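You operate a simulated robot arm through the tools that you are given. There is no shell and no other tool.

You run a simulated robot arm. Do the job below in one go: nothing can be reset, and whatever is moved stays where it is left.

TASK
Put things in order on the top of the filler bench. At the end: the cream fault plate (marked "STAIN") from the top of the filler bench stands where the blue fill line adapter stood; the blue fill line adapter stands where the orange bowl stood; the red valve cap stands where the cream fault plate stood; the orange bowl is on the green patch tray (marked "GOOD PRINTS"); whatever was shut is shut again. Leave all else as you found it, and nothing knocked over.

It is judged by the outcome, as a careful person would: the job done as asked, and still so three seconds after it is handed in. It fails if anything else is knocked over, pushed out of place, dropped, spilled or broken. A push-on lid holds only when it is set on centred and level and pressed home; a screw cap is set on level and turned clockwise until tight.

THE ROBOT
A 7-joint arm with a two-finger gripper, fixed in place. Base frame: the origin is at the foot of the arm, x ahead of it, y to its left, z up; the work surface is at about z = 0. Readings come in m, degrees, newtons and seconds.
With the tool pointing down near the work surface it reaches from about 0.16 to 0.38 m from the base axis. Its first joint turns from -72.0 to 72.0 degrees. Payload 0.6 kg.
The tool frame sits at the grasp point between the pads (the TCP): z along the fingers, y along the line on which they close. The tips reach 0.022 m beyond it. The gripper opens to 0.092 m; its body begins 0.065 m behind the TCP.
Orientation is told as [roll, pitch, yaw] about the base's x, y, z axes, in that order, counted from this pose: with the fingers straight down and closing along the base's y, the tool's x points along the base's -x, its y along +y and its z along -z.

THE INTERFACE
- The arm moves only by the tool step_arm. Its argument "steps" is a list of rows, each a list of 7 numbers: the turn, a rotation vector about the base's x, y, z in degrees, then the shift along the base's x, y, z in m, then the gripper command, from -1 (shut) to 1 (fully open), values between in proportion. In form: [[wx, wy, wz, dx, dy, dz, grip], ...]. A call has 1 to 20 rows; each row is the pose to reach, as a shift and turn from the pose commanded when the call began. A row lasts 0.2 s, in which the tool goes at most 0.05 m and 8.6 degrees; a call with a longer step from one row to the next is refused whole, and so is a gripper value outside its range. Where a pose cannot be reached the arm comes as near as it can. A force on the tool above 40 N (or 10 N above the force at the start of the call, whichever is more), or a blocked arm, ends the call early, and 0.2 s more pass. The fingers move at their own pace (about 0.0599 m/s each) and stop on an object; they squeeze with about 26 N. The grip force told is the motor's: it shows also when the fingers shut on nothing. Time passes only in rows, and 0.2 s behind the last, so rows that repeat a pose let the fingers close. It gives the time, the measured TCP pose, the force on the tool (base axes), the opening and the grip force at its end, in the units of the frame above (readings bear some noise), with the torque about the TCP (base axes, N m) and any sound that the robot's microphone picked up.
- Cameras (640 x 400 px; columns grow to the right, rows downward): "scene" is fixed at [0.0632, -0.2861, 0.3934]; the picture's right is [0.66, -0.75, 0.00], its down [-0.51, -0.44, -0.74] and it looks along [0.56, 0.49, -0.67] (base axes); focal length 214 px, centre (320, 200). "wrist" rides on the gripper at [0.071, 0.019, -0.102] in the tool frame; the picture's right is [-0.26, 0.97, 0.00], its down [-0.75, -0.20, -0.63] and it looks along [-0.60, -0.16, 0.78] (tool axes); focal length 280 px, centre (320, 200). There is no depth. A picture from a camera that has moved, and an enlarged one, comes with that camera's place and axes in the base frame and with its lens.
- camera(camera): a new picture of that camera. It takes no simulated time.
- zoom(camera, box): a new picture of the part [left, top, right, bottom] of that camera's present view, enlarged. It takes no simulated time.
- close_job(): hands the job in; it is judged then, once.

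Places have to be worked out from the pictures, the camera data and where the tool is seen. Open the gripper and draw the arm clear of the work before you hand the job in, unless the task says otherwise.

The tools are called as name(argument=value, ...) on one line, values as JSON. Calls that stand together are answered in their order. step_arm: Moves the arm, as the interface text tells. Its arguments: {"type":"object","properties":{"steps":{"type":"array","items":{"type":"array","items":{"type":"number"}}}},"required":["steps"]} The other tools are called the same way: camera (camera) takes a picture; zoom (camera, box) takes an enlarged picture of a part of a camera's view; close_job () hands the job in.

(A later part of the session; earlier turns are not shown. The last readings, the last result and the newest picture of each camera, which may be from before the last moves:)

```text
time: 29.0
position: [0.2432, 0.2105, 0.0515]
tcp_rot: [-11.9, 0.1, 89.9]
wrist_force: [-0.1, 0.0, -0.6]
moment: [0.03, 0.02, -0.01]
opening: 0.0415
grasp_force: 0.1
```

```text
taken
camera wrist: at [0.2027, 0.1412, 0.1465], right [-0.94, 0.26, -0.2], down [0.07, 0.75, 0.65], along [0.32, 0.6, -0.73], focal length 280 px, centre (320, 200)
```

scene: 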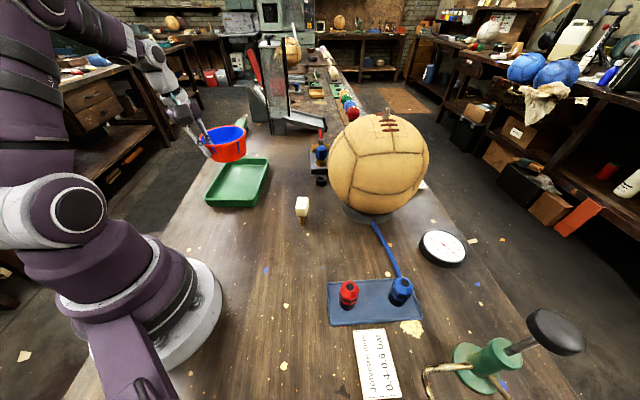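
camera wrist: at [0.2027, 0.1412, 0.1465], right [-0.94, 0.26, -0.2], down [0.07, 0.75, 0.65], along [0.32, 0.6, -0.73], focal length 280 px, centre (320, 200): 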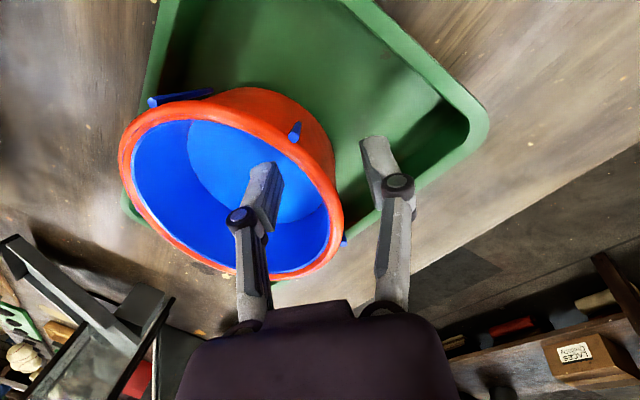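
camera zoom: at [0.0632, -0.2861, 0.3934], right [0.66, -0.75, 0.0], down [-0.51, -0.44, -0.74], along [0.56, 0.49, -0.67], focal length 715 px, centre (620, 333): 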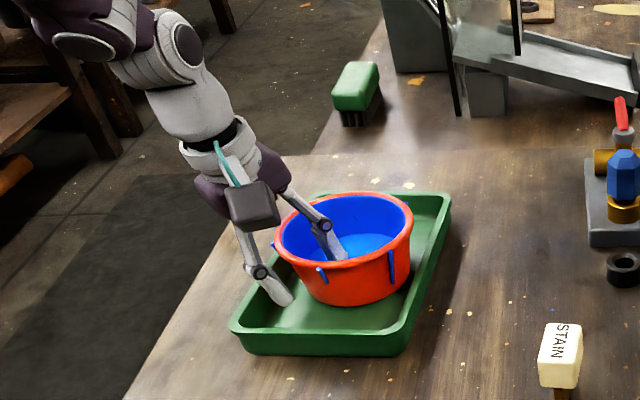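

The bowl stands flat in the tray and is released. I withdraw along the tilted finger axis.

step_arm(steps=[[0, 0, 0, -0.0032, 0, 0.015, -0.1], [0, 0, 0, -0.0064, 0, 0.03, -0.1], [0, 0, 0, -0.0106, 0, 0.05, -0.1], [0, 0, 0, -0.017, 0, 0.08, -0.1], [0, 0, 0, -0.0255, 0, 0.12, -0.1], [0, 0, 0, -0.0255, 0, 0.14, -0.1], [0, 0, 0, -0.0255, 0, 0.14, -0.1]])

camera(camera="scene")

zoom(camera="scene", box=[170, 100, 290, 220])

```text
time: 30.6
position: [0.2179, 0.2082, 0.1899]
tcp_rot: [-11.9, 0.1, 90.0]
wrist_force: [-0.5, -0.4, 0.1]
moment: [0.01, 0.01, 0.06]
opening: 0.0416
grasp_force: 0.1
```

```text
taken
```

scene: 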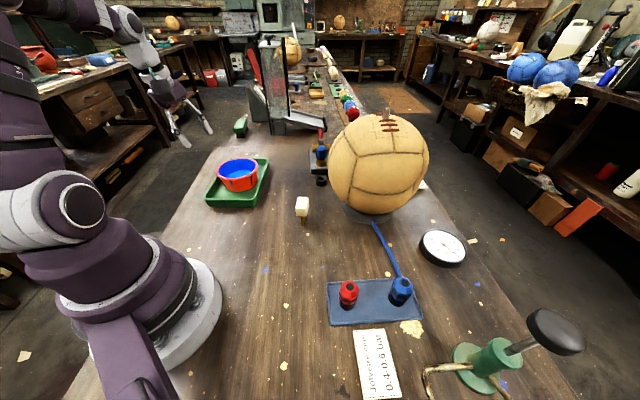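

```text
3.33 times, centred on (230, 160) of scene
camera zoom: at [0.0632, -0.2861, 0.3934], right [0.66, -0.75, 0.0], down [-0.51, -0.44, -0.74], along [0.56, 0.49, -0.67], focal length 715 px, centre (620, 333)
```

zoom: 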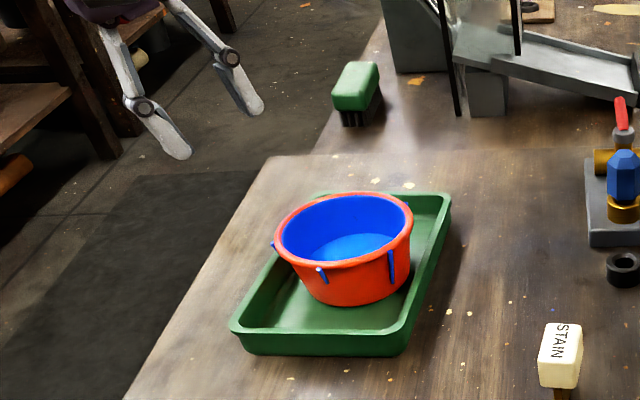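

Bowl done. Next the blue adapter: I level the tool, swing back over to yaw -45°, and look at it closely.

step_arm(steps=[[0, 6, 0, 0, 0, 0.005, 0.2], [0, 12, 0, 0, 0, 0.01, 0.5], [0, 12, 0, 0, 0, 0.01, 0.5]])

step_arm(steps=[[0, 0, -8, -0.001, -0.0242, 0, 0.5], [0, 0, -16, -0.002, -0.0484, 0, 0.5], [0, 0, -24, -0.003, -0.0726, 0, 0.5], [0, 0, -32, -0.004, -0.0968, 0, 0.5], [0, 0, -40, -0.005, -0.121, 0, 0.5], [0, 0, -48, -0.006, -0.1452, 0, 0.5], [0, 0, -56, -0.007, -0.1694, 0, 0.5], [0, 0, -64, -0.008, -0.1936, 0, 0.5], [0, 0, -72, -0.009, -0.2178, 0, 0.5], [0, 0, -80, -0.01, -0.242, 0, 0.5], [0, 0, -88, -0.011, -0.2662, 0, 0.5], [0, 0, -96, -0.012, -0.2904, 0, 0.5], [0, 0, -104, -0.013, -0.3146, 0, 0.5], [0, 0, -112, -0.014, -0.3388, 0, 0.5], [0, 0, -120, -0.015, -0.363, 0, 0.5], [0, 0, -128, -0.016, -0.3872, 0, 0.5], [0, 0, -135, -0.0186, -0.4118, 0, 0.5], [0, 0, -135, -0.0186, -0.4118, 0, 0.5]])

camera(camera="wrist")

camera(camera="scene")

```text
time: 31.4
position: [0.2176, 0.2112, 0.2003]
tcp_rot: [0.0, 0.0, 90.0]
wrist_force: [-0.8, 0.1, 0.0]
moment: [-0.01, 0.0, 0.0]
opening: 0.0691
grasp_force: 0.1
```

```text
time: 35.2
position: [0.1998, -0.2035, 0.2004]
tcp_rot: [0.1, -0.1, -45.1]
wrist_force: [0.8, -0.3, 0.6]
moment: [-0.01, -0.02, 0.0]
opening: 0.069
grasp_force: 0.0
```

```text
taken
camera wrist: at [0.1629, -0.1381, 0.3031], right [0.87, 0.5, 0.0], down [0.39, -0.68, 0.62], along [0.31, -0.54, -0.78], focal length 280 px, centre (320, 200)
```

wrist: 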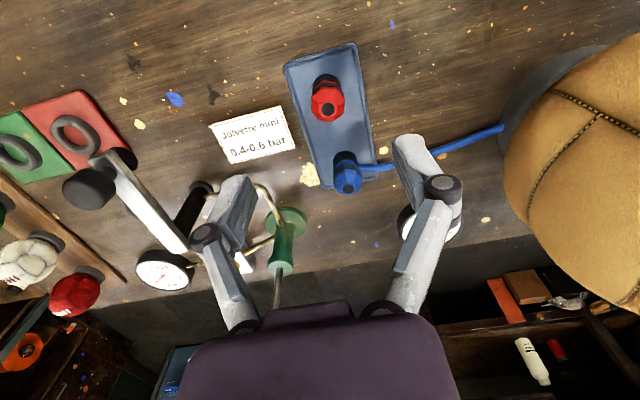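

```text
taken
```

scene: 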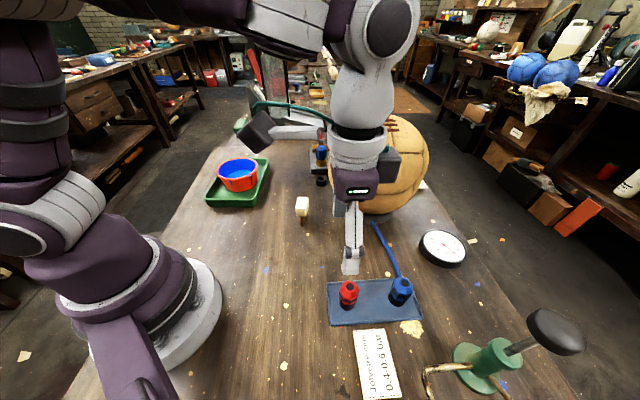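

Zooming on the adapter and the hose to fix their positions from this closer view.

zoom(camera="wrist", box=[260, 30, 420, 210])

zoom(camera="scene", box=[310, 230, 450, 340])

```text
2.22 times, centred on (340, 120) of wrist
camera zoom: at [0.1629, -0.1381, 0.3031], right [0.87, 0.5, 0.0], down [0.39, -0.68, 0.62], along [0.31, -0.54, -0.78], focal length 623 px, centre (276, 378)
```

zoom: 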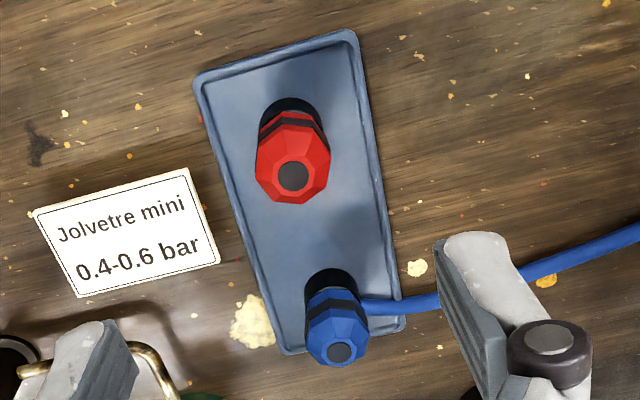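

```text
3.64 times, centred on (380, 285) of scene
camera zoom: at [0.0632, -0.2861, 0.3934], right [0.66, -0.75, 0.0], down [-0.51, -0.44, -0.74], along [0.56, 0.49, -0.67], focal length 780 px, centre (102, -109)
```

zoom: 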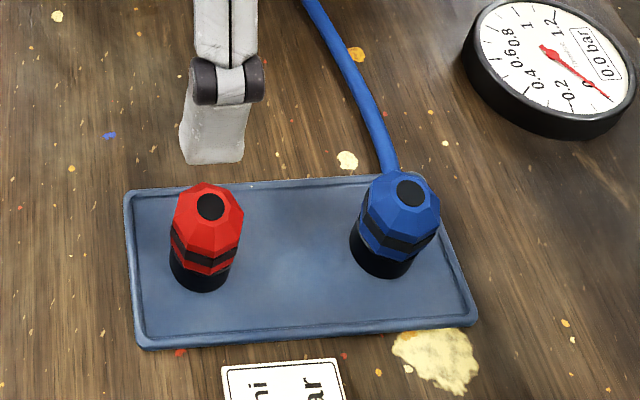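

The adapter's top is at about (0.279,-0.278,0.060), a reach of 0.394 m, so I lean the fingers 10° outward about the closing axis. I move above it and check the reach and alignment.

step_arm(steps=[[-3.5, -3.5, 0, 0.013, -0.013, -0.01, 0.5], [-7.07, -7.07, 0, 0.026, -0.026, -0.02, 0.5], [-7.07, -7.07, 0, 0.04, -0.039, -0.03, 0.5], [-7.07, -7.07, 0, 0.055, -0.053, -0.04, 0.5], [-7.07, -7.07, 0, 0.068, -0.066, -0.05, 0.5], [-7.07, -7.07, 0, 0.079, -0.0776, -0.06, 0.5], [-7.07, -7.07, 0, 0.079, -0.0776, -0.06, 0.5], [-7.07, -7.07, 0, 0.079, -0.0776, -0.06, 0.5]])

camera(camera="wrist")

camera(camera="scene")

```text
time: 37.0
position: [0.2794, -0.2782, 0.1406]
tcp_rot: [0.1, -10.0, -45.0]
wrist_force: [-0.9, 0.7, 0.1]
moment: [0.02, 0.0, 0.01]
opening: 0.069
grasp_force: 0.1
```

```text
taken
camera wrist: at [0.2299, -0.2015, 0.2288], right [0.86, 0.5, 0.05], down [0.3, -0.59, 0.75], along [0.4, -0.63, -0.66], focal length 280 px, centre (320, 200)
```

wrist: 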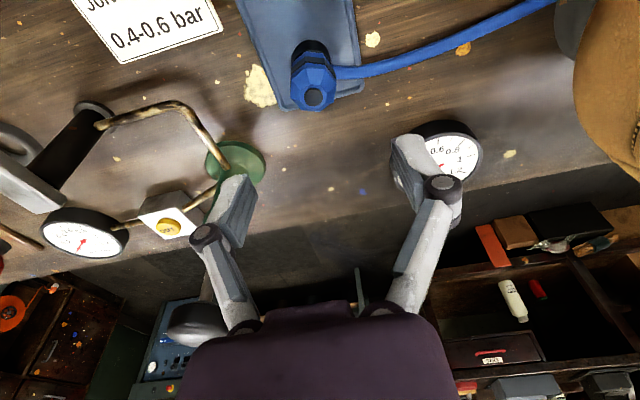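

```text
taken
```

scene: 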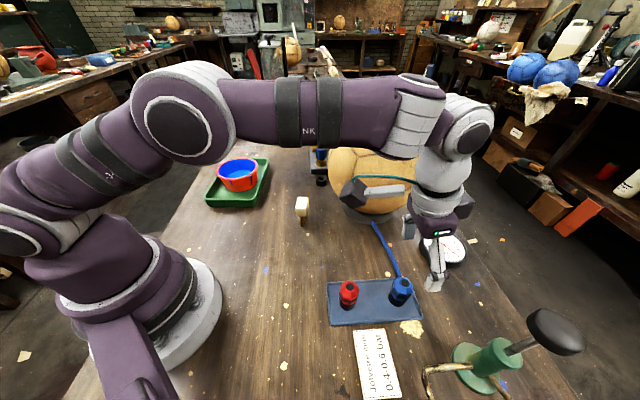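

The reach is good, and the newest view puts the adapter's axis at (0.2785,-0.278), just under the TCP. I descend in stages.

step_arm(steps=[[0, 0, 0, 0, 0, -0.015, 0.5], [0, 0, 0, 0, 0, -0.03, 0.5], [0, 0, 0, 0, 0, -0.045, 0.5], [0, 0, 0, 0, 0, -0.045, 0.5]])

camera(camera="wrist")

zoom(camera="scene", box=[340, 180, 600, 380])

```text
time: 38.0
position: [0.2792, -0.2791, 0.0942]
tcp_rot: [0.0, -10.0, -45.0]
wrist_force: [-0.5, 0.1, -0.1]
moment: [0.0, 0.0, 0.02]
opening: 0.0689
grasp_force: 0.0
```

```text
taken
camera wrist: at [0.2301, -0.2026, 0.183], right [0.86, 0.5, 0.05], down [0.3, -0.59, 0.75], along [0.4, -0.63, -0.66], focal length 280 px, centre (320, 200)
```

wrist: 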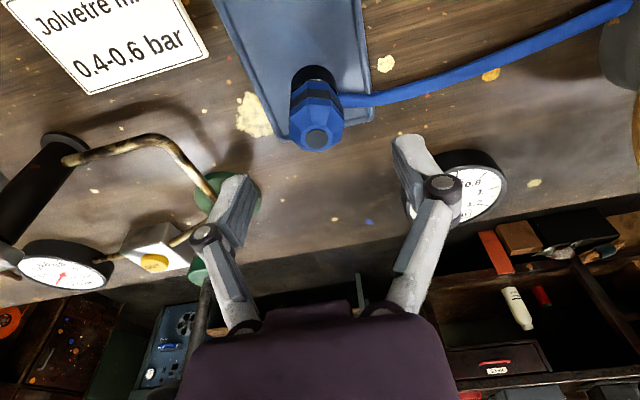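

```text
2.00 times, centred on (470, 280) of scene
camera zoom: at [0.0632, -0.2861, 0.3934], right [0.66, -0.75, 0.0], down [-0.51, -0.44, -0.74], along [0.56, 0.49, -0.67], focal length 429 px, centre (20, 40)
```

zoom: 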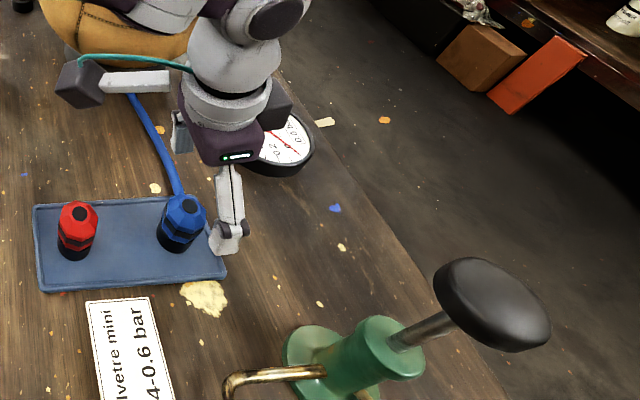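

Aligned. I go down to the gripping height of about 0.046 and look again before closing.

step_arm(steps=[[0, 0, 0, 0, 0, -0.015, 0.5], [0, 0, 0, 0, 0, -0.03, 0.5], [0, 0, 0, 0, 0, -0.042, 0.5], [0, 0, 0, 0, 0, -0.049, 0.5], [0, 0, 0, 0, 0, -0.049, 0.5]])

camera(camera="wrist")

zoom(camera="scene", box=[340, 220, 480, 340])

```text
time: 39.2
position: [0.279, -0.2791, 0.046]
tcp_rot: [0.1, -10.0, -45.0]
wrist_force: [0.7, 0.3, -0.9]
moment: [0.0, 0.0, 0.01]
opening: 0.0688
grasp_force: 0.0
```

```text
taken
camera wrist: at [0.2295, -0.2031, 0.1338], right [0.86, 0.5, 0.05], down [0.3, -0.59, 0.75], along [0.4, -0.63, -0.66], focal length 280 px, centre (320, 200)
```

wrist: 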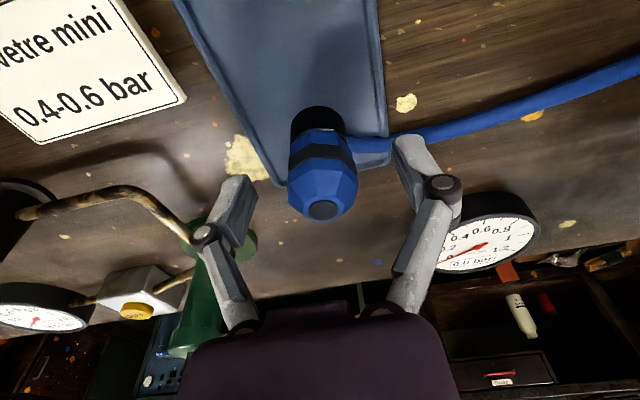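

```text
3.33 times, centred on (410, 280) of scene
camera zoom: at [0.0632, -0.2861, 0.3934], right [0.66, -0.75, 0.0], down [-0.51, -0.44, -0.74], along [0.56, 0.49, -0.67], focal length 715 px, centre (20, -67)
```

zoom: 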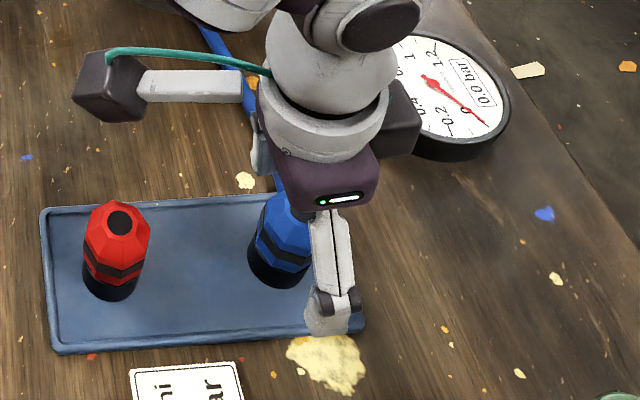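

The adapter sits centred between the pads. I close slowly.

step_arm(steps=[[0, 0, 0, 0, 0, 0, 0.3], [0, 0, 0, 0, 0, 0, 0.1], [0, 0, 0, 0, 0, 0, -0.1], [0, 0, 0, 0, 0, 0, -0.25], [0, 0, 0, 0, 0, 0, -0.4], [0, 0, 0, 0, 0, 0, -0.6], [0, 0, 0, 0, 0, 0, -1], [0, 0, 0, 0, 0, 0, -1]])

camera(camera="wrist")

zoom(camera="scene", box=[340, 220, 480, 340])

```text
time: 41.0
position: [0.2781, -0.2799, 0.0455]
tcp_rot: [0.1, -10.0, -45.0]
wrist_force: [-0.3, 1.5, 5.2]
moment: [0.06, 0.09, 0.03]
opening: 0.0306
grasp_force: 25.9
```

```text
taken
camera wrist: at [0.2295, -0.2031, 0.134], right [0.86, 0.5, 0.05], down [0.3, -0.59, 0.75], along [0.4, -0.63, -0.66], focal length 280 px, centre (320, 200)
```

wrist: 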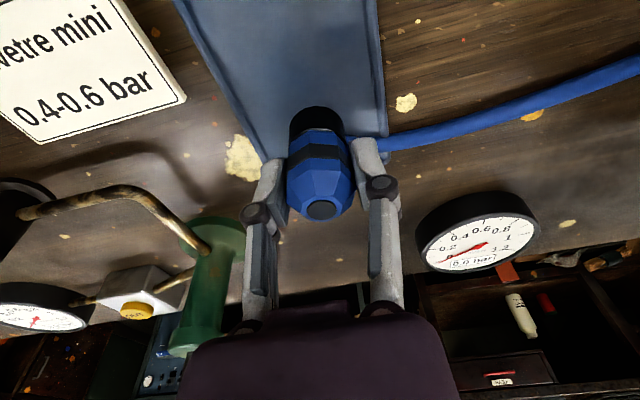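

```text
3.33 times, centred on (410, 280) of scene
camera zoom: at [0.0632, -0.2861, 0.3935], right [0.66, -0.75, 0.0], down [-0.51, -0.44, -0.74], along [0.56, 0.49, -0.67], focal length 715 px, centre (20, -67)
```

zoom: 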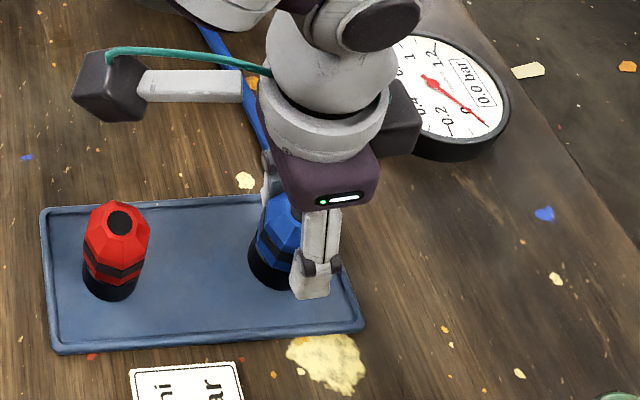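

Held at 0.0306 m. I lift 1 cm slowly to see whether it comes free and whether the hose pulls.

step_arm(steps=[[0, 0, 0, 0, 0, 0.003, -1], [0, 0, 0, 0, 0, 0.006, -1], [0, 0, 0, 0, 0, 0.01, -1], [0, 0, 0, 0, 0, 0.01, -1]])

camera(camera="wrist")

zoom(camera="scene", box=[340, 220, 480, 340])

```text
time: 42.0
position: [0.28, -0.28, 0.0549]
tcp_rot: [0.0, -10.0, -45.1]
wrist_force: [-0.1, -1.0, -0.5]
moment: [0.02, -0.01, 0.0]
opening: 0.0307
grasp_force: 26.4
```

```text
taken
camera wrist: at [0.2301, -0.2028, 0.1446], right [0.86, 0.5, 0.05], down [0.3, -0.59, 0.75], along [0.4, -0.63, -0.66], focal length 280 px, centre (320, 200)
```

wrist: 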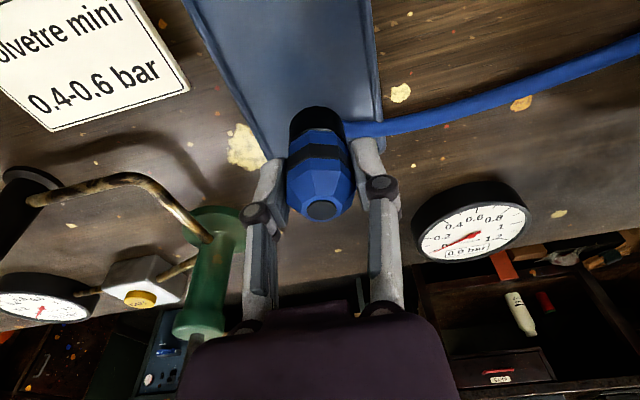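

```text
3.33 times, centred on (410, 280) of scene
camera zoom: at [0.0632, -0.2861, 0.3934], right [0.66, -0.75, 0.0], down [-0.51, -0.44, -0.74], along [0.56, 0.49, -0.67], focal length 715 px, centre (20, -67)
```

zoom: 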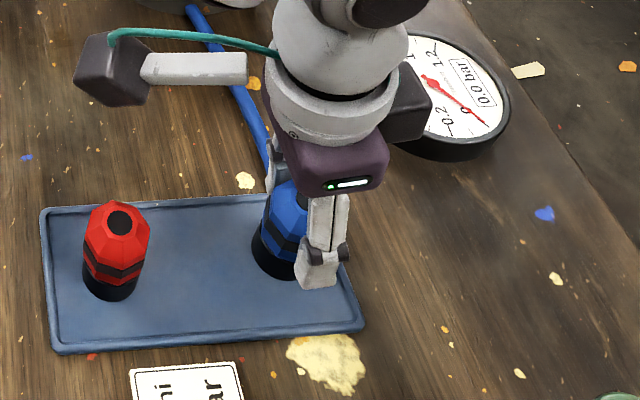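

It lifts freely with no drag from the hose. I raise it clear and look at the spot it left.

step_arm(steps=[[0, 0, 0, 0, 0, 0.02, -1], [0, 0, 0, 0, 0, 0.04, -1], [0, 0, 0, 0, 0, 0.06, -1], [0, 0, 0, 0, 0, 0.085, -1], [0, 0, 0, 0, 0, 0.085, -1]])

zoom(camera="scene", box=[320, 200, 500, 340])

camera(camera="wrist")

```text
time: 43.2
position: [0.2772, -0.2785, 0.1407]
tcp_rot: [0.2, -10.0, -45.0]
wrist_force: [-0.7, -0.1, -0.4]
moment: [0.03, 0.01, -0.02]
opening: 0.0306
grasp_force: 24.8
```

```text
2.86 times, centred on (410, 270) of scene
camera zoom: at [0.0632, -0.2861, 0.3934], right [0.66, -0.75, 0.0], down [-0.51, -0.44, -0.74], along [0.56, 0.49, -0.67], focal length 613 px, centre (63, 0)
```

zoom: 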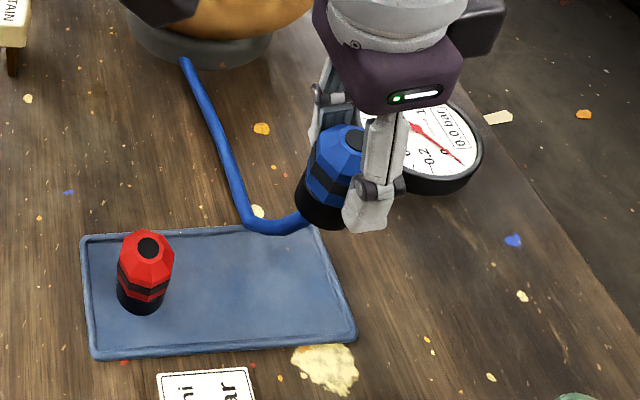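

```text
taken
camera wrist: at [0.2285, -0.2025, 0.2294], right [0.86, 0.5, 0.05], down [0.3, -0.59, 0.75], along [0.4, -0.63, -0.66], focal length 280 px, centre (320, 200)
```

wrist: 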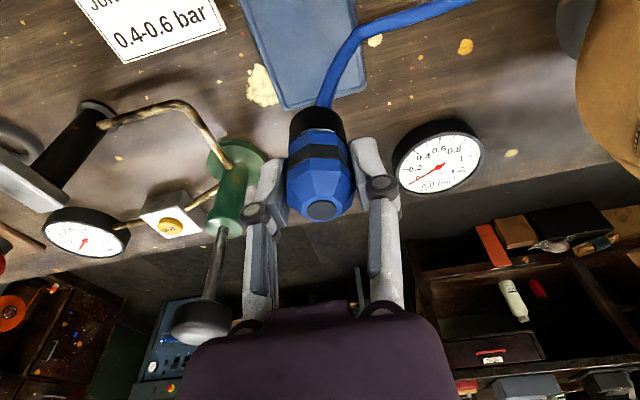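

The hose does come with the adapter: it is flexible, attached at the adapter's base, and runs toward the ball stand. I need to see how it is routed before carrying on.

zoom(camera="scene", box=[300, 90, 460, 290])

zoom(camera="wrist", box=[220, 0, 640, 240])

zoom(camera="scene", box=[300, 130, 350, 200])

```text
2.00 times, centred on (380, 190) of scene
camera zoom: at [0.0632, -0.2861, 0.3934], right [0.66, -0.75, 0.0], down [-0.51, -0.44, -0.74], along [0.56, 0.49, -0.67], focal length 429 px, centre (200, 220)
```

zoom: 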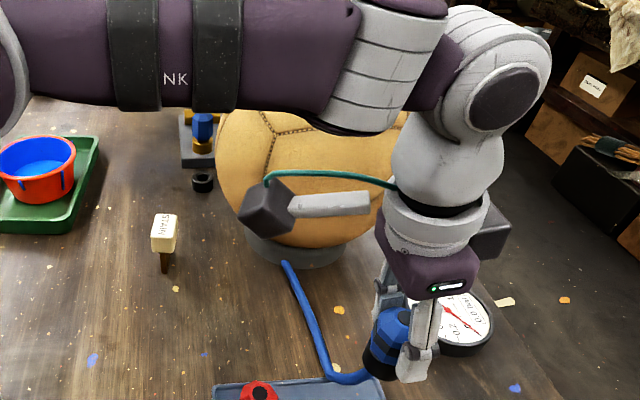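

```text
1.52 times, centred on (430, 120) of wrist
camera zoom: at [0.2285, -0.2025, 0.2294], right [0.86, 0.5, 0.05], down [0.3, -0.59, 0.75], along [0.4, -0.63, -0.66], focal length 427 px, centre (152, 322)
```

zoom: 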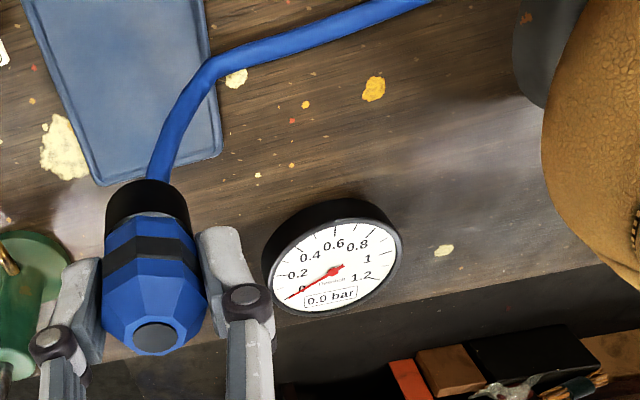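

```text
5.71 times, centred on (325, 165) of scene
camera zoom: at [0.0632, -0.2861, 0.3934], right [0.66, -0.75, 0.0], down [-0.51, -0.44, -0.74], along [0.56, 0.49, -0.67], focal length 1226 px, centre (291, 400)
```

zoom: 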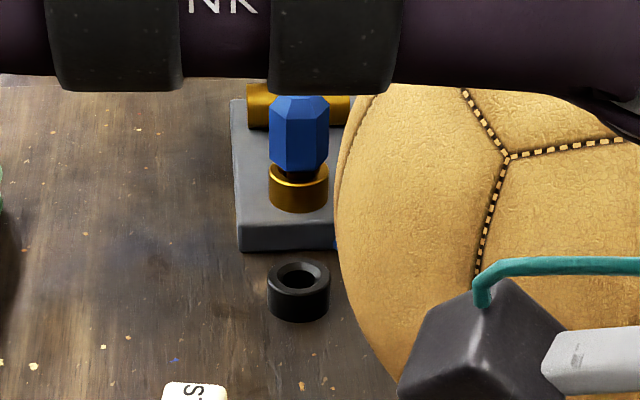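

The hose comes out from under the ball stand and lies toward (0.30,-0.24) before rising to the adapter. To keep it from sweeping over the red cap, I carry the adapter round the cap's +y side, high up, in small moves while watching the force and the hose.

step_arm(steps=[[0, 0, 0, -0.002, 0.01, 0.012, -1], [0, 0, 0, -0.005, 0.02, 0.024, -1], [0, 0, 0, -0.009, 0.032, 0.034, -1], [0, 0, 0, -0.014, 0.044, 0.04, -1], [0, 0, 0, -0.022, 0.058, 0.05, -1], [0, 0, 0, -0.03, 0.072, 0.055, -1], [0, 0, 0, -0.039, 0.086, 0.06, -1], [0, 0, 0, -0.039, 0.086, 0.06, -1]])

camera(camera="scene")

camera(camera="wrist")

```text
time: 45.0
position: [0.239, -0.1921, 0.2019]
tcp_rot: [0.0, -10.0, -45.0]
wrist_force: [0.6, -0.5, -0.4]
moment: [-0.06, 0.0, 0.0]
opening: 0.0306
grasp_force: 26.0
```

```text
taken
```

scene: 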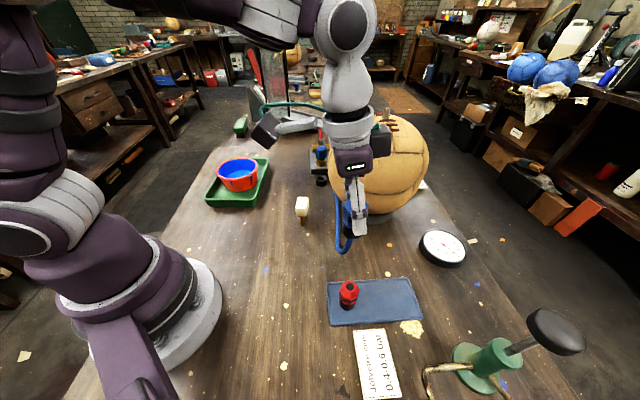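

```text
taken
camera wrist: at [0.1896, -0.1154, 0.2901], right [0.86, 0.5, 0.05], down [0.3, -0.59, 0.75], along [0.4, -0.63, -0.66], focal length 280 px, centre (320, 200)
```

wrist: 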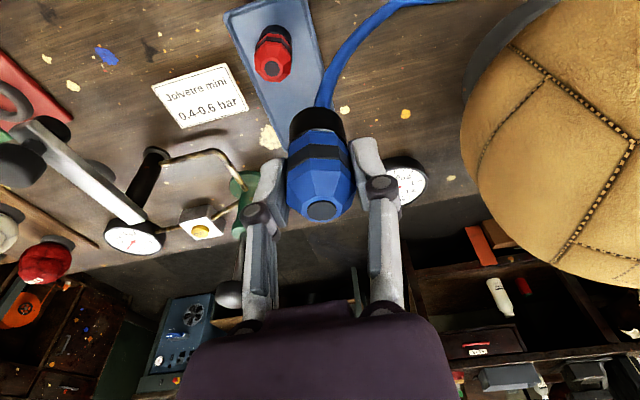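

Zooming in to see the hose's shape.

zoom(camera="scene", box=[290, 130, 440, 270])

zoom(camera="wrist", box=[220, 0, 500, 160])

```text
2.86 times, centred on (365, 200) of scene
camera zoom: at [0.0632, -0.2861, 0.3934], right [0.66, -0.75, 0.0], down [-0.51, -0.44, -0.74], along [0.56, 0.49, -0.67], focal length 613 px, centre (191, 200)
```

zoom: 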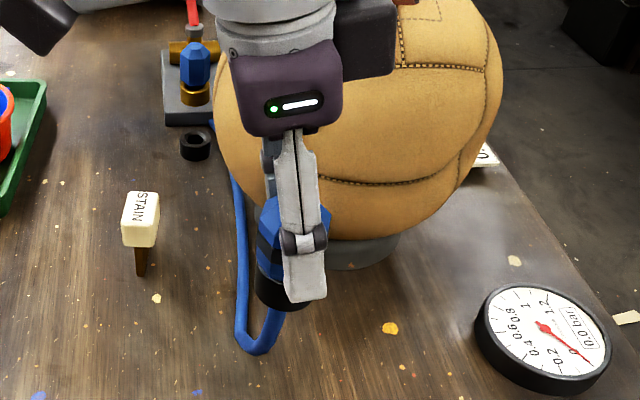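

```text
2.29 times, centred on (360, 80) of wrist
camera zoom: at [0.1896, -0.1154, 0.2901], right [0.86, 0.5, 0.05], down [0.3, -0.59, 0.75], along [0.4, -0.63, -0.66], focal length 641 px, centre (229, 474)
```

zoom: 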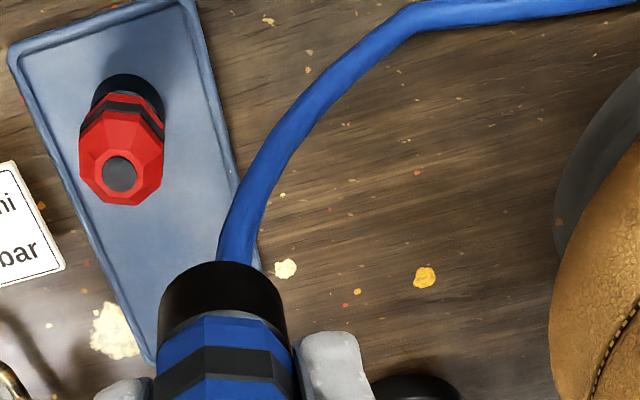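

The hose has slid clear to the near side of the ball. It runs from an anchor near (0.50,0.066) through (0.43,-0.02) and (0.32,-0.11) to the adapter, with no noticeable pull. I carry the adapter on toward the bowl's old spot at (0.104,-0.190), lowering and turning by -18°, which keeps the hose between the STAIN piece and the red cap.

step_arm(steps=[[0, 0, -3, -0.012, 0.006, -0.01, -1], [0, 0, -6, -0.025, 0.0116, -0.021, -1], [0, 0, -9, -0.037, 0.016, -0.031, -1], [0, 0, -12, -0.05, 0.0196, -0.041, -1], [0, 0, -15, -0.062, 0.0196, -0.051, -1], [0, 0, -18, -0.075, 0.0196, -0.061, -1], [0, 0, -18, -0.085, 0.018, -0.069, -1], [0, 0, -18, -0.095, 0.0166, -0.076, -1], [0, 0, -18, -0.095, 0.0166, -0.076, -1]])

camera(camera="scene")

camera(camera="wrist")

```text
time: 47.0
position: [0.1435, -0.1749, 0.1261]
tcp_rot: [0.2, -10.1, -63.0]
wrist_force: [-0.4, 0.3, -1.0]
moment: [-0.02, 0.02, 0.02]
opening: 0.0309
grasp_force: 25.9
```

```text
taken
```

scene: 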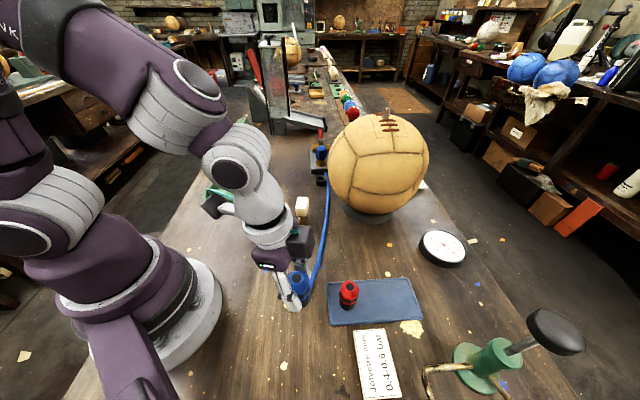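

```text
taken
camera wrist: at [0.1202, -0.0877, 0.2151], right [0.98, 0.21, 0.05], down [0.11, -0.66, 0.75], along [0.19, -0.72, -0.66], focal length 280 px, centre (320, 200)
```

wrist: 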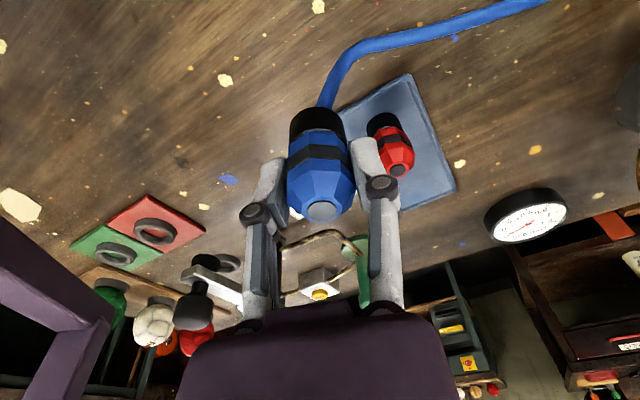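

No hose tension is felt. I zoom in to see the hose line between the STAIN piece and the red cap.

zoom(camera="scene", box=[250, 140, 420, 330])

```text
2.11 times, centred on (335, 235) of scene
camera zoom: at [0.0632, -0.2861, 0.3934], right [0.66, -0.75, 0.0], down [-0.51, -0.44, -0.74], along [0.56, 0.49, -0.67], focal length 452 px, centre (288, 126)
```

zoom: 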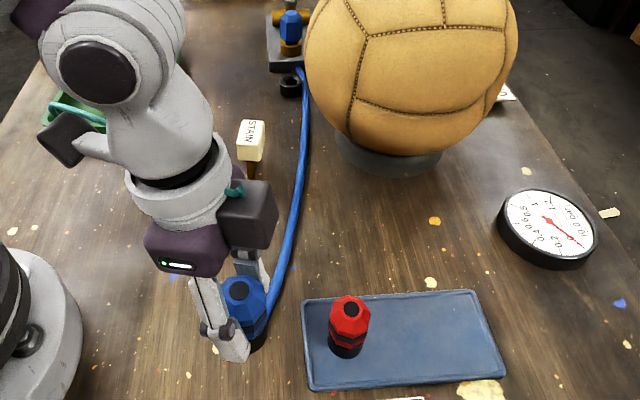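

The hose runs in a smooth line about 4 cm clear of both the STAIN piece and the cap. I move on over the target spot and lower to 0.07.

step_arm(steps=[[0, 0, 0, -0.01, -0.004, -0.012, -1], [0, 0, 0, -0.02, -0.008, -0.024, -1], [0, 0, 0, -0.03, -0.011, -0.036, -1], [0, 0, 0, -0.04, -0.0145, -0.048, -1], [0, 0, 0, -0.04, -0.0145, -0.055, -1], [0, 0, 0, -0.04, -0.0145, -0.055, -1]])

zoom(camera="scene", box=[230, 140, 430, 390])

camera(camera="wrist")

```text
time: 48.4
position: [0.104, -0.1895, 0.0722]
tcp_rot: [0.2, -10.1, -63.0]
wrist_force: [-0.1, 1.2, -0.8]
moment: [0.0, -0.02, 0.03]
opening: 0.0306
grasp_force: 25.5
```

```text
1.60 times, centred on (330, 265) of scene
camera zoom: at [0.0632, -0.2861, 0.3934], right [0.66, -0.75, 0.0], down [-0.51, -0.44, -0.74], along [0.56, 0.49, -0.67], focal length 343 px, centre (304, 96)
```

zoom: 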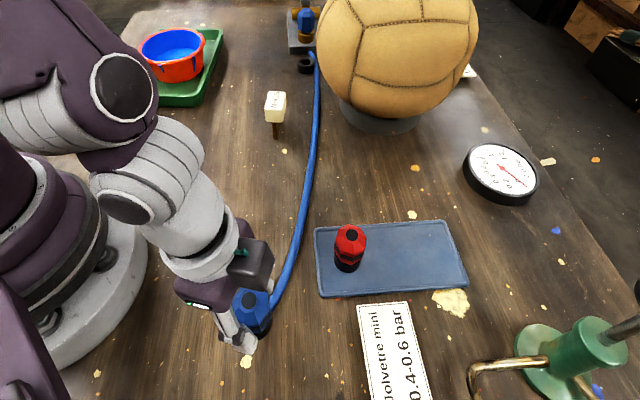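

```text
taken
camera wrist: at [0.0809, -0.102, 0.1601], right [0.98, 0.21, 0.05], down [0.11, -0.66, 0.75], along [0.19, -0.72, -0.66], focal length 280 px, centre (320, 200)
```

wrist: 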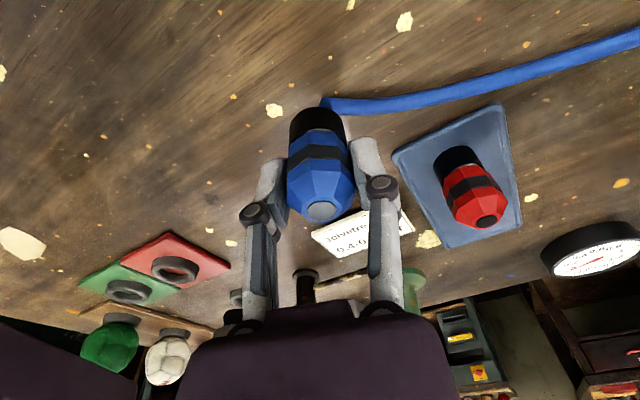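

The hose reaches with some slack and the force is negligible. I lower to 0.046, just above the expected touch-down.

step_arm(steps=[[0, 0, 0, 0, 0, -0.008, -1], [0, 0, 0, 0, 0, -0.016, -1], [0, 0, 0, 0, 0, -0.022, -1], [0, 0, 0, 0, 0, -0.024, -1], [0, 0, 0, 0, 0, -0.024, -1]])

zoom(camera="scene", box=[230, 260, 350, 360])

camera(camera="wrist")

```text
time: 49.6
position: [0.1051, -0.1897, 0.047]
tcp_rot: [0.1, -10.1, -63.0]
wrist_force: [0.8, 0.0, 0.0]
moment: [0.01, 0.01, -0.02]
opening: 0.0306
grasp_force: 25.8
```

```text
4.00 times, centred on (290, 310) of scene
camera zoom: at [0.0632, -0.2861, 0.3934], right [0.66, -0.75, 0.0], down [-0.51, -0.44, -0.74], along [0.56, 0.49, -0.67], focal length 858 px, centre (440, -240)
```

zoom: 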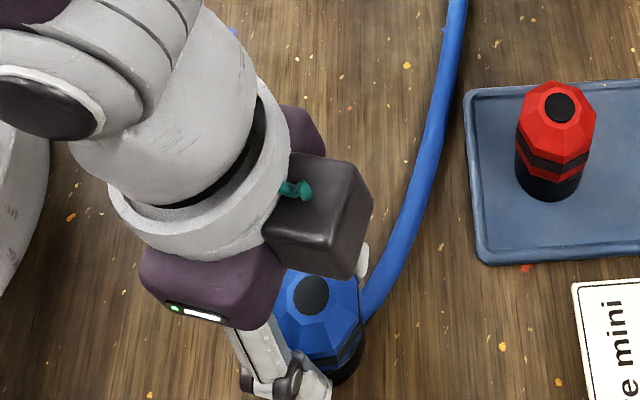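

```text
taken
camera wrist: at [0.0813, -0.1021, 0.1353], right [0.98, 0.21, 0.05], down [0.11, -0.66, 0.75], along [0.19, -0.72, -0.66], focal length 280 px, centre (320, 200)
```

wrist: 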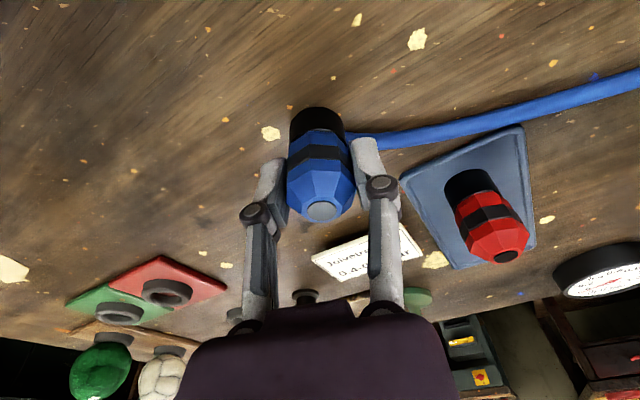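

Now I creep down to touch the bench.

step_arm(steps=[[0, 0, 0, 0, 0, -0.001, -1], [0, 0, 0, 0, 0, -0.002, -1], [0, 0, 0, 0, 0, -0.002, -1]])

step_arm(steps=[[0, 0, 0, 0, 0, -0.001, -1], [0, 0, 0, 0, 0, -0.001, -1]])

step_arm(steps=[[0, 0, 0, 0, 0, -0.0008, -1], [0, 0, 0, 0, 0, -0.0008, -1]])

```text
time: 50.4
position: [0.1049, -0.1894, 0.0451]
tcp_rot: [0.0, -10.0, -62.9]
wrist_force: [-0.1, -0.5, -0.3]
moment: [0.04, 0.02, -0.01]
opening: 0.0306
grasp_force: 26.1
```

```text
time: 51.0
position: [0.1055, -0.1902, 0.0437]
tcp_rot: [0.1, -10.0, -62.9]
wrist_force: [-0.3, -1.0, -1.2]
moment: [-0.01, 0.02, 0.02]
opening: 0.0303
grasp_force: 26.3
```

```text
time: 51.6
position: [0.1051, -0.1912, 0.0438]
tcp_rot: [0.0, -10.0, -63.0]
wrist_force: [0.9, -0.2, 0.1]
moment: [0.02, -0.01, -0.01]
opening: 0.0307
grasp_force: 26.7
```

No contact yet, so I continue in small steps.

step_arm(steps=[[0, 0, 0, 0, 0, -0.0008, -1], [0, 0, 0, 0, 0, -0.0008, -1]])

step_arm(steps=[[0, 0, 0, 0, 0, -0.0008, -1], [0, 0, 0, 0, 0, -0.0008, -1]])

zoom(camera="wrist", box=[260, 80, 400, 230])

```text
time: 52.2
position: [0.1043, -0.1896, 0.0419]
tcp_rot: [0.1, -10.2, -63.0]
wrist_force: [1.8, 1.2, 13.7]
moment: [0.11, 0.03, 0.01]
opening: 0.0306
grasp_force: 25.7
```

```text
time: 52.8
position: [0.1045, -0.191, 0.0417]
tcp_rot: [0.0, -10.1, -63.0]
wrist_force: [5.8, -2.7, 14.8]
moment: [-0.12, -0.09, 0.01]
opening: 0.0304
grasp_force: 25.9
```

```text
2.67 times, centred on (330, 155) of wrist
camera zoom: at [0.081, -0.1023, 0.1296], right [0.98, 0.21, 0.05], down [0.1, -0.66, 0.75], along [0.19, -0.72, -0.66], focal length 748 px, centre (293, 320)
```

zoom: 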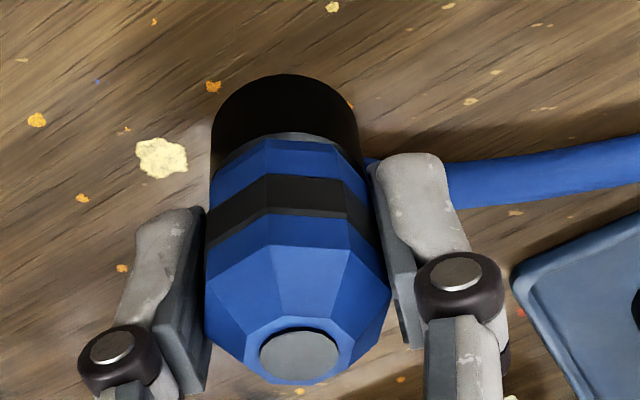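

It is on the bench, pressing with about 14 N. I ease off 1 mm and open gently.

step_arm(steps=[[0, 0, 0, 0, 0, 0.0008, -1], [0, 0, 0, 0, 0, 0.001, -1], [0, 0, 0, 0, 0, 0.001, -0.6], [0, 0, 0, 0, 0, 0.001, -0.3], [0, 0, 0, 0, 0, 0.001, -0.1], [0, 0, 0, 0, 0, 0.001, 0.1], [0, 0, 0, 0, 0, 0.001, 0.3], [0, 0, 0, 0, 0, 0.001, 0.3]])

zoom(camera="wrist", box=[220, 60, 440, 240])

zoom(camera="scene", box=[230, 260, 350, 360])

```text
time: 54.6
position: [0.105, -0.1901, 0.0418]
tcp_rot: [0.0, -10.0, -63.0]
wrist_force: [-0.1, 0.2, 0.5]
moment: [-0.02, 0.0, 0.02]
opening: 0.0599
grasp_force: 0.1
```

```text
2.22 times, centred on (330, 150) of wrist
camera zoom: at [0.0809, -0.1025, 0.13], right [0.98, 0.21, 0.05], down [0.11, -0.66, 0.75], along [0.19, -0.72, -0.66], focal length 623 px, centre (298, 311)
```

zoom: 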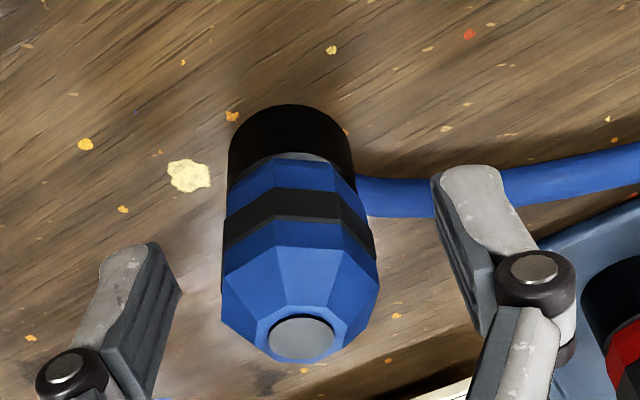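

```text
4.00 times, centred on (290, 310) of scene
camera zoom: at [0.0632, -0.2861, 0.3934], right [0.66, -0.75, 0.0], down [-0.51, -0.44, -0.74], along [0.56, 0.49, -0.67], focal length 858 px, centre (440, -240)
```

zoom: 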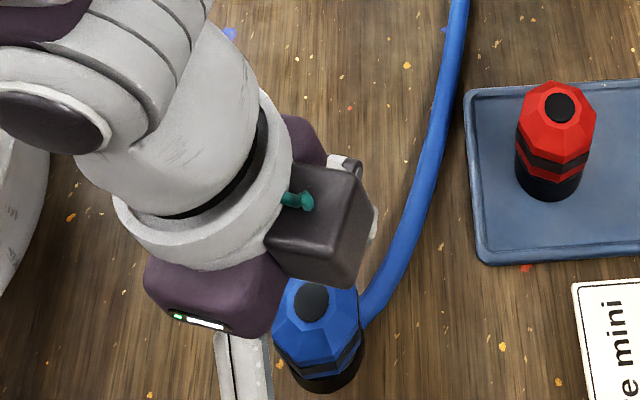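

The adapter stands upright and free. I rise straight up and look.

step_arm(steps=[[0, 0, 0, 0, 0, 0.01, 0.3], [0, 0, 0, 0, 0, 0.025, 0.3], [0, 0, 0, 0, 0, 0.045, 0.3], [0, 0, 0, 0, 0, 0.07, 0.3], [0, 0, 0, 0, 0, 0.1, 0.3], [0, 0, 0, 0.01, 0.02, 0.13, 0.3], [0, 0, 0, 0.02, 0.05, 0.15, 0.3], [0, 0, 0, 0.02, 0.05, 0.15, 0.3]])

camera(camera="scene")

camera(camera="wrist")

```text
time: 56.4
position: [0.1235, -0.1369, 0.1904]
tcp_rot: [0.0, -10.0, -63.0]
wrist_force: [-1.0, -0.6, 0.4]
moment: [-0.04, 0.0, -0.01]
opening: 0.0598
grasp_force: 0.1
```

```text
taken
```

scene: 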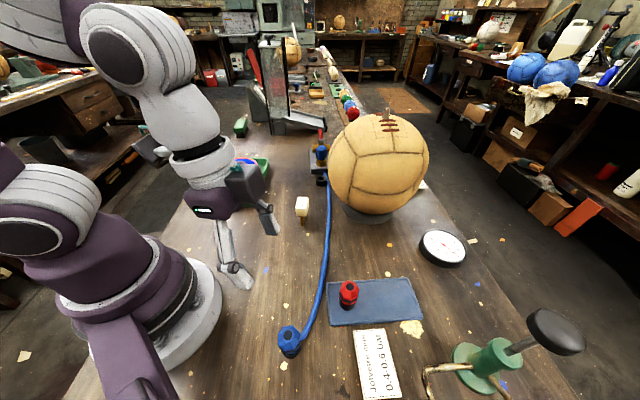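

```text
taken
camera wrist: at [0.1005, -0.0494, 0.2796], right [0.98, 0.21, 0.05], down [0.11, -0.66, 0.75], along [0.19, -0.72, -0.66], focal length 280 px, centre (320, 200)
```

wrist: 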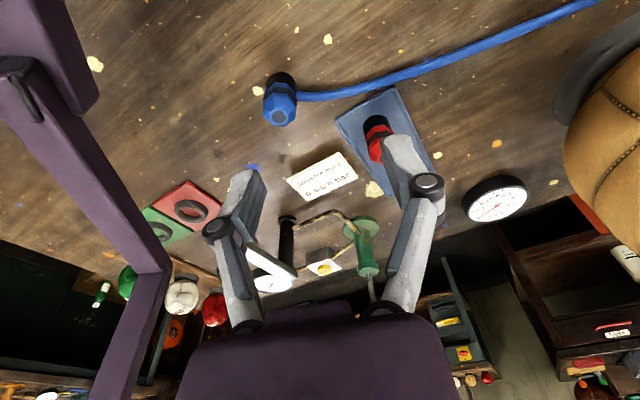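

The blue adapter stands where the bowl stood, and the hose lies clear. Next is the STAIN piece; re-triangulated, its centre is (0.306,-0.020) and its top is at about 0.060. I will grip it by its ends, with yaw -54° and the same 10° lean, which keeps the hand away from the ball. I approach above it.

step_arm(steps=[[0, 0, 1, 0.018, 0.015, 0, 0.3], [0, 0, 2, 0.036, 0.03, 0, 0.3], [0, 0, 3, 0.055, 0.045, 0, 0.3], [0, 0, 4, 0.075, 0.06, 0, 0.3], [0, 0, 5, 0.095, 0.075, -0.005, 0.3], [0, 0, 6, 0.115, 0.09, -0.01, 0.4], [0, 0, 7, 0.135, 0.1, -0.02, 0.5], [0, 0, 8, 0.155, 0.11, -0.025, 0.5], [0, 0, 9, 0.175, 0.1195, -0.0315, 0.5], [0, 0, 9, 0.175, 0.1195, -0.0315, 0.5]])

camera(camera="wrist")

camera(camera="scene")

```text
time: 58.6
position: [0.3, -0.0201, 0.1608]
tcp_rot: [0.0, -10.0, -54.0]
wrist_force: [-0.8, 0.1, -0.5]
moment: [-0.03, 0.0, -0.01]
opening: 0.069
grasp_force: 0.0
```

```text
taken
camera wrist: at [0.2629, 0.0631, 0.2491], right [0.93, 0.36, 0.05], down [0.21, -0.63, 0.75], along [0.3, -0.69, -0.66], focal length 280 px, centre (320, 200)
```

wrist: 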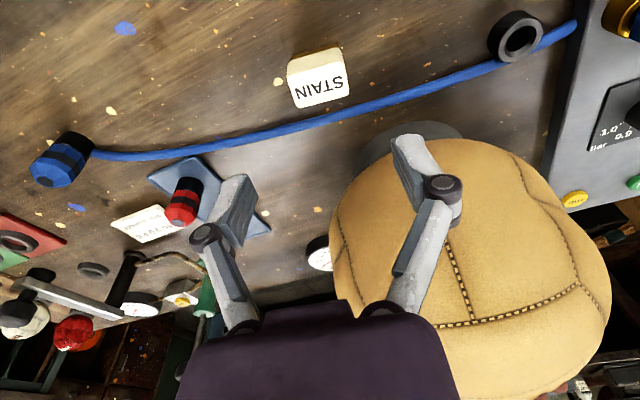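

```text
taken
```

scene: 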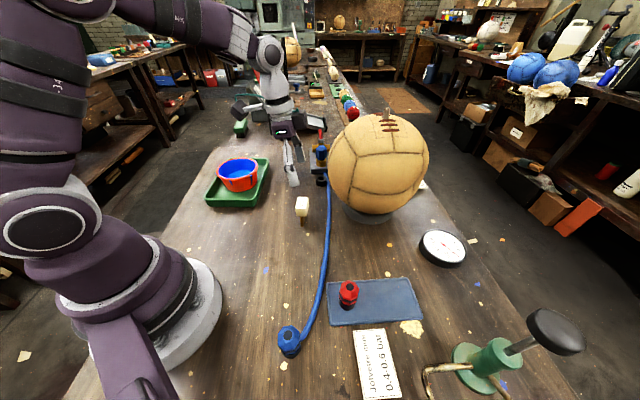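

Zooming on the STAIN piece from this approach pose to refine its centre and orientation.

zoom(camera="wrist", box=[260, 20, 380, 130])

zoom(camera="scene", box=[250, 110, 390, 240])

```text
3.64 times, centred on (320, 75) of wrist
camera zoom: at [0.2629, 0.0631, 0.2491], right [0.93, 0.36, 0.05], down [0.21, -0.63, 0.75], along [0.3, -0.69, -0.66], focal length 1020 px, centre (320, 654)
```

zoom: 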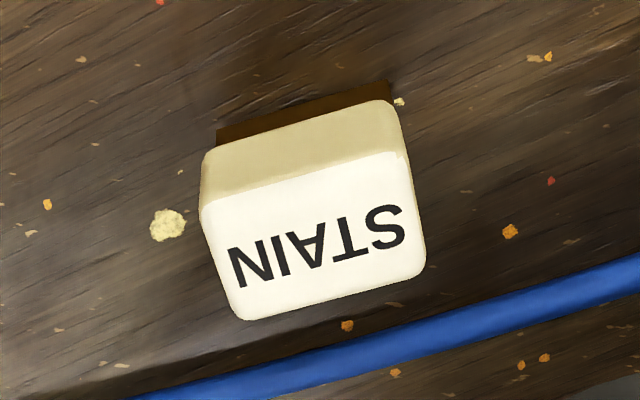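

```text
3.08 times, centred on (320, 175) of scene
camera zoom: at [0.0632, -0.2861, 0.3934], right [0.66, -0.75, 0.0], down [-0.51, -0.44, -0.74], along [0.56, 0.49, -0.67], focal length 660 px, centre (320, 277)
```

zoom: 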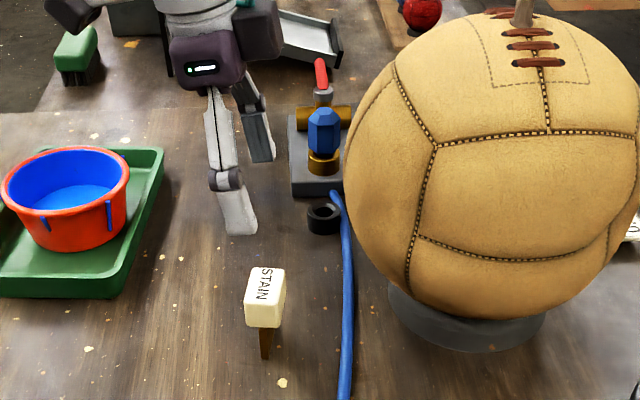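

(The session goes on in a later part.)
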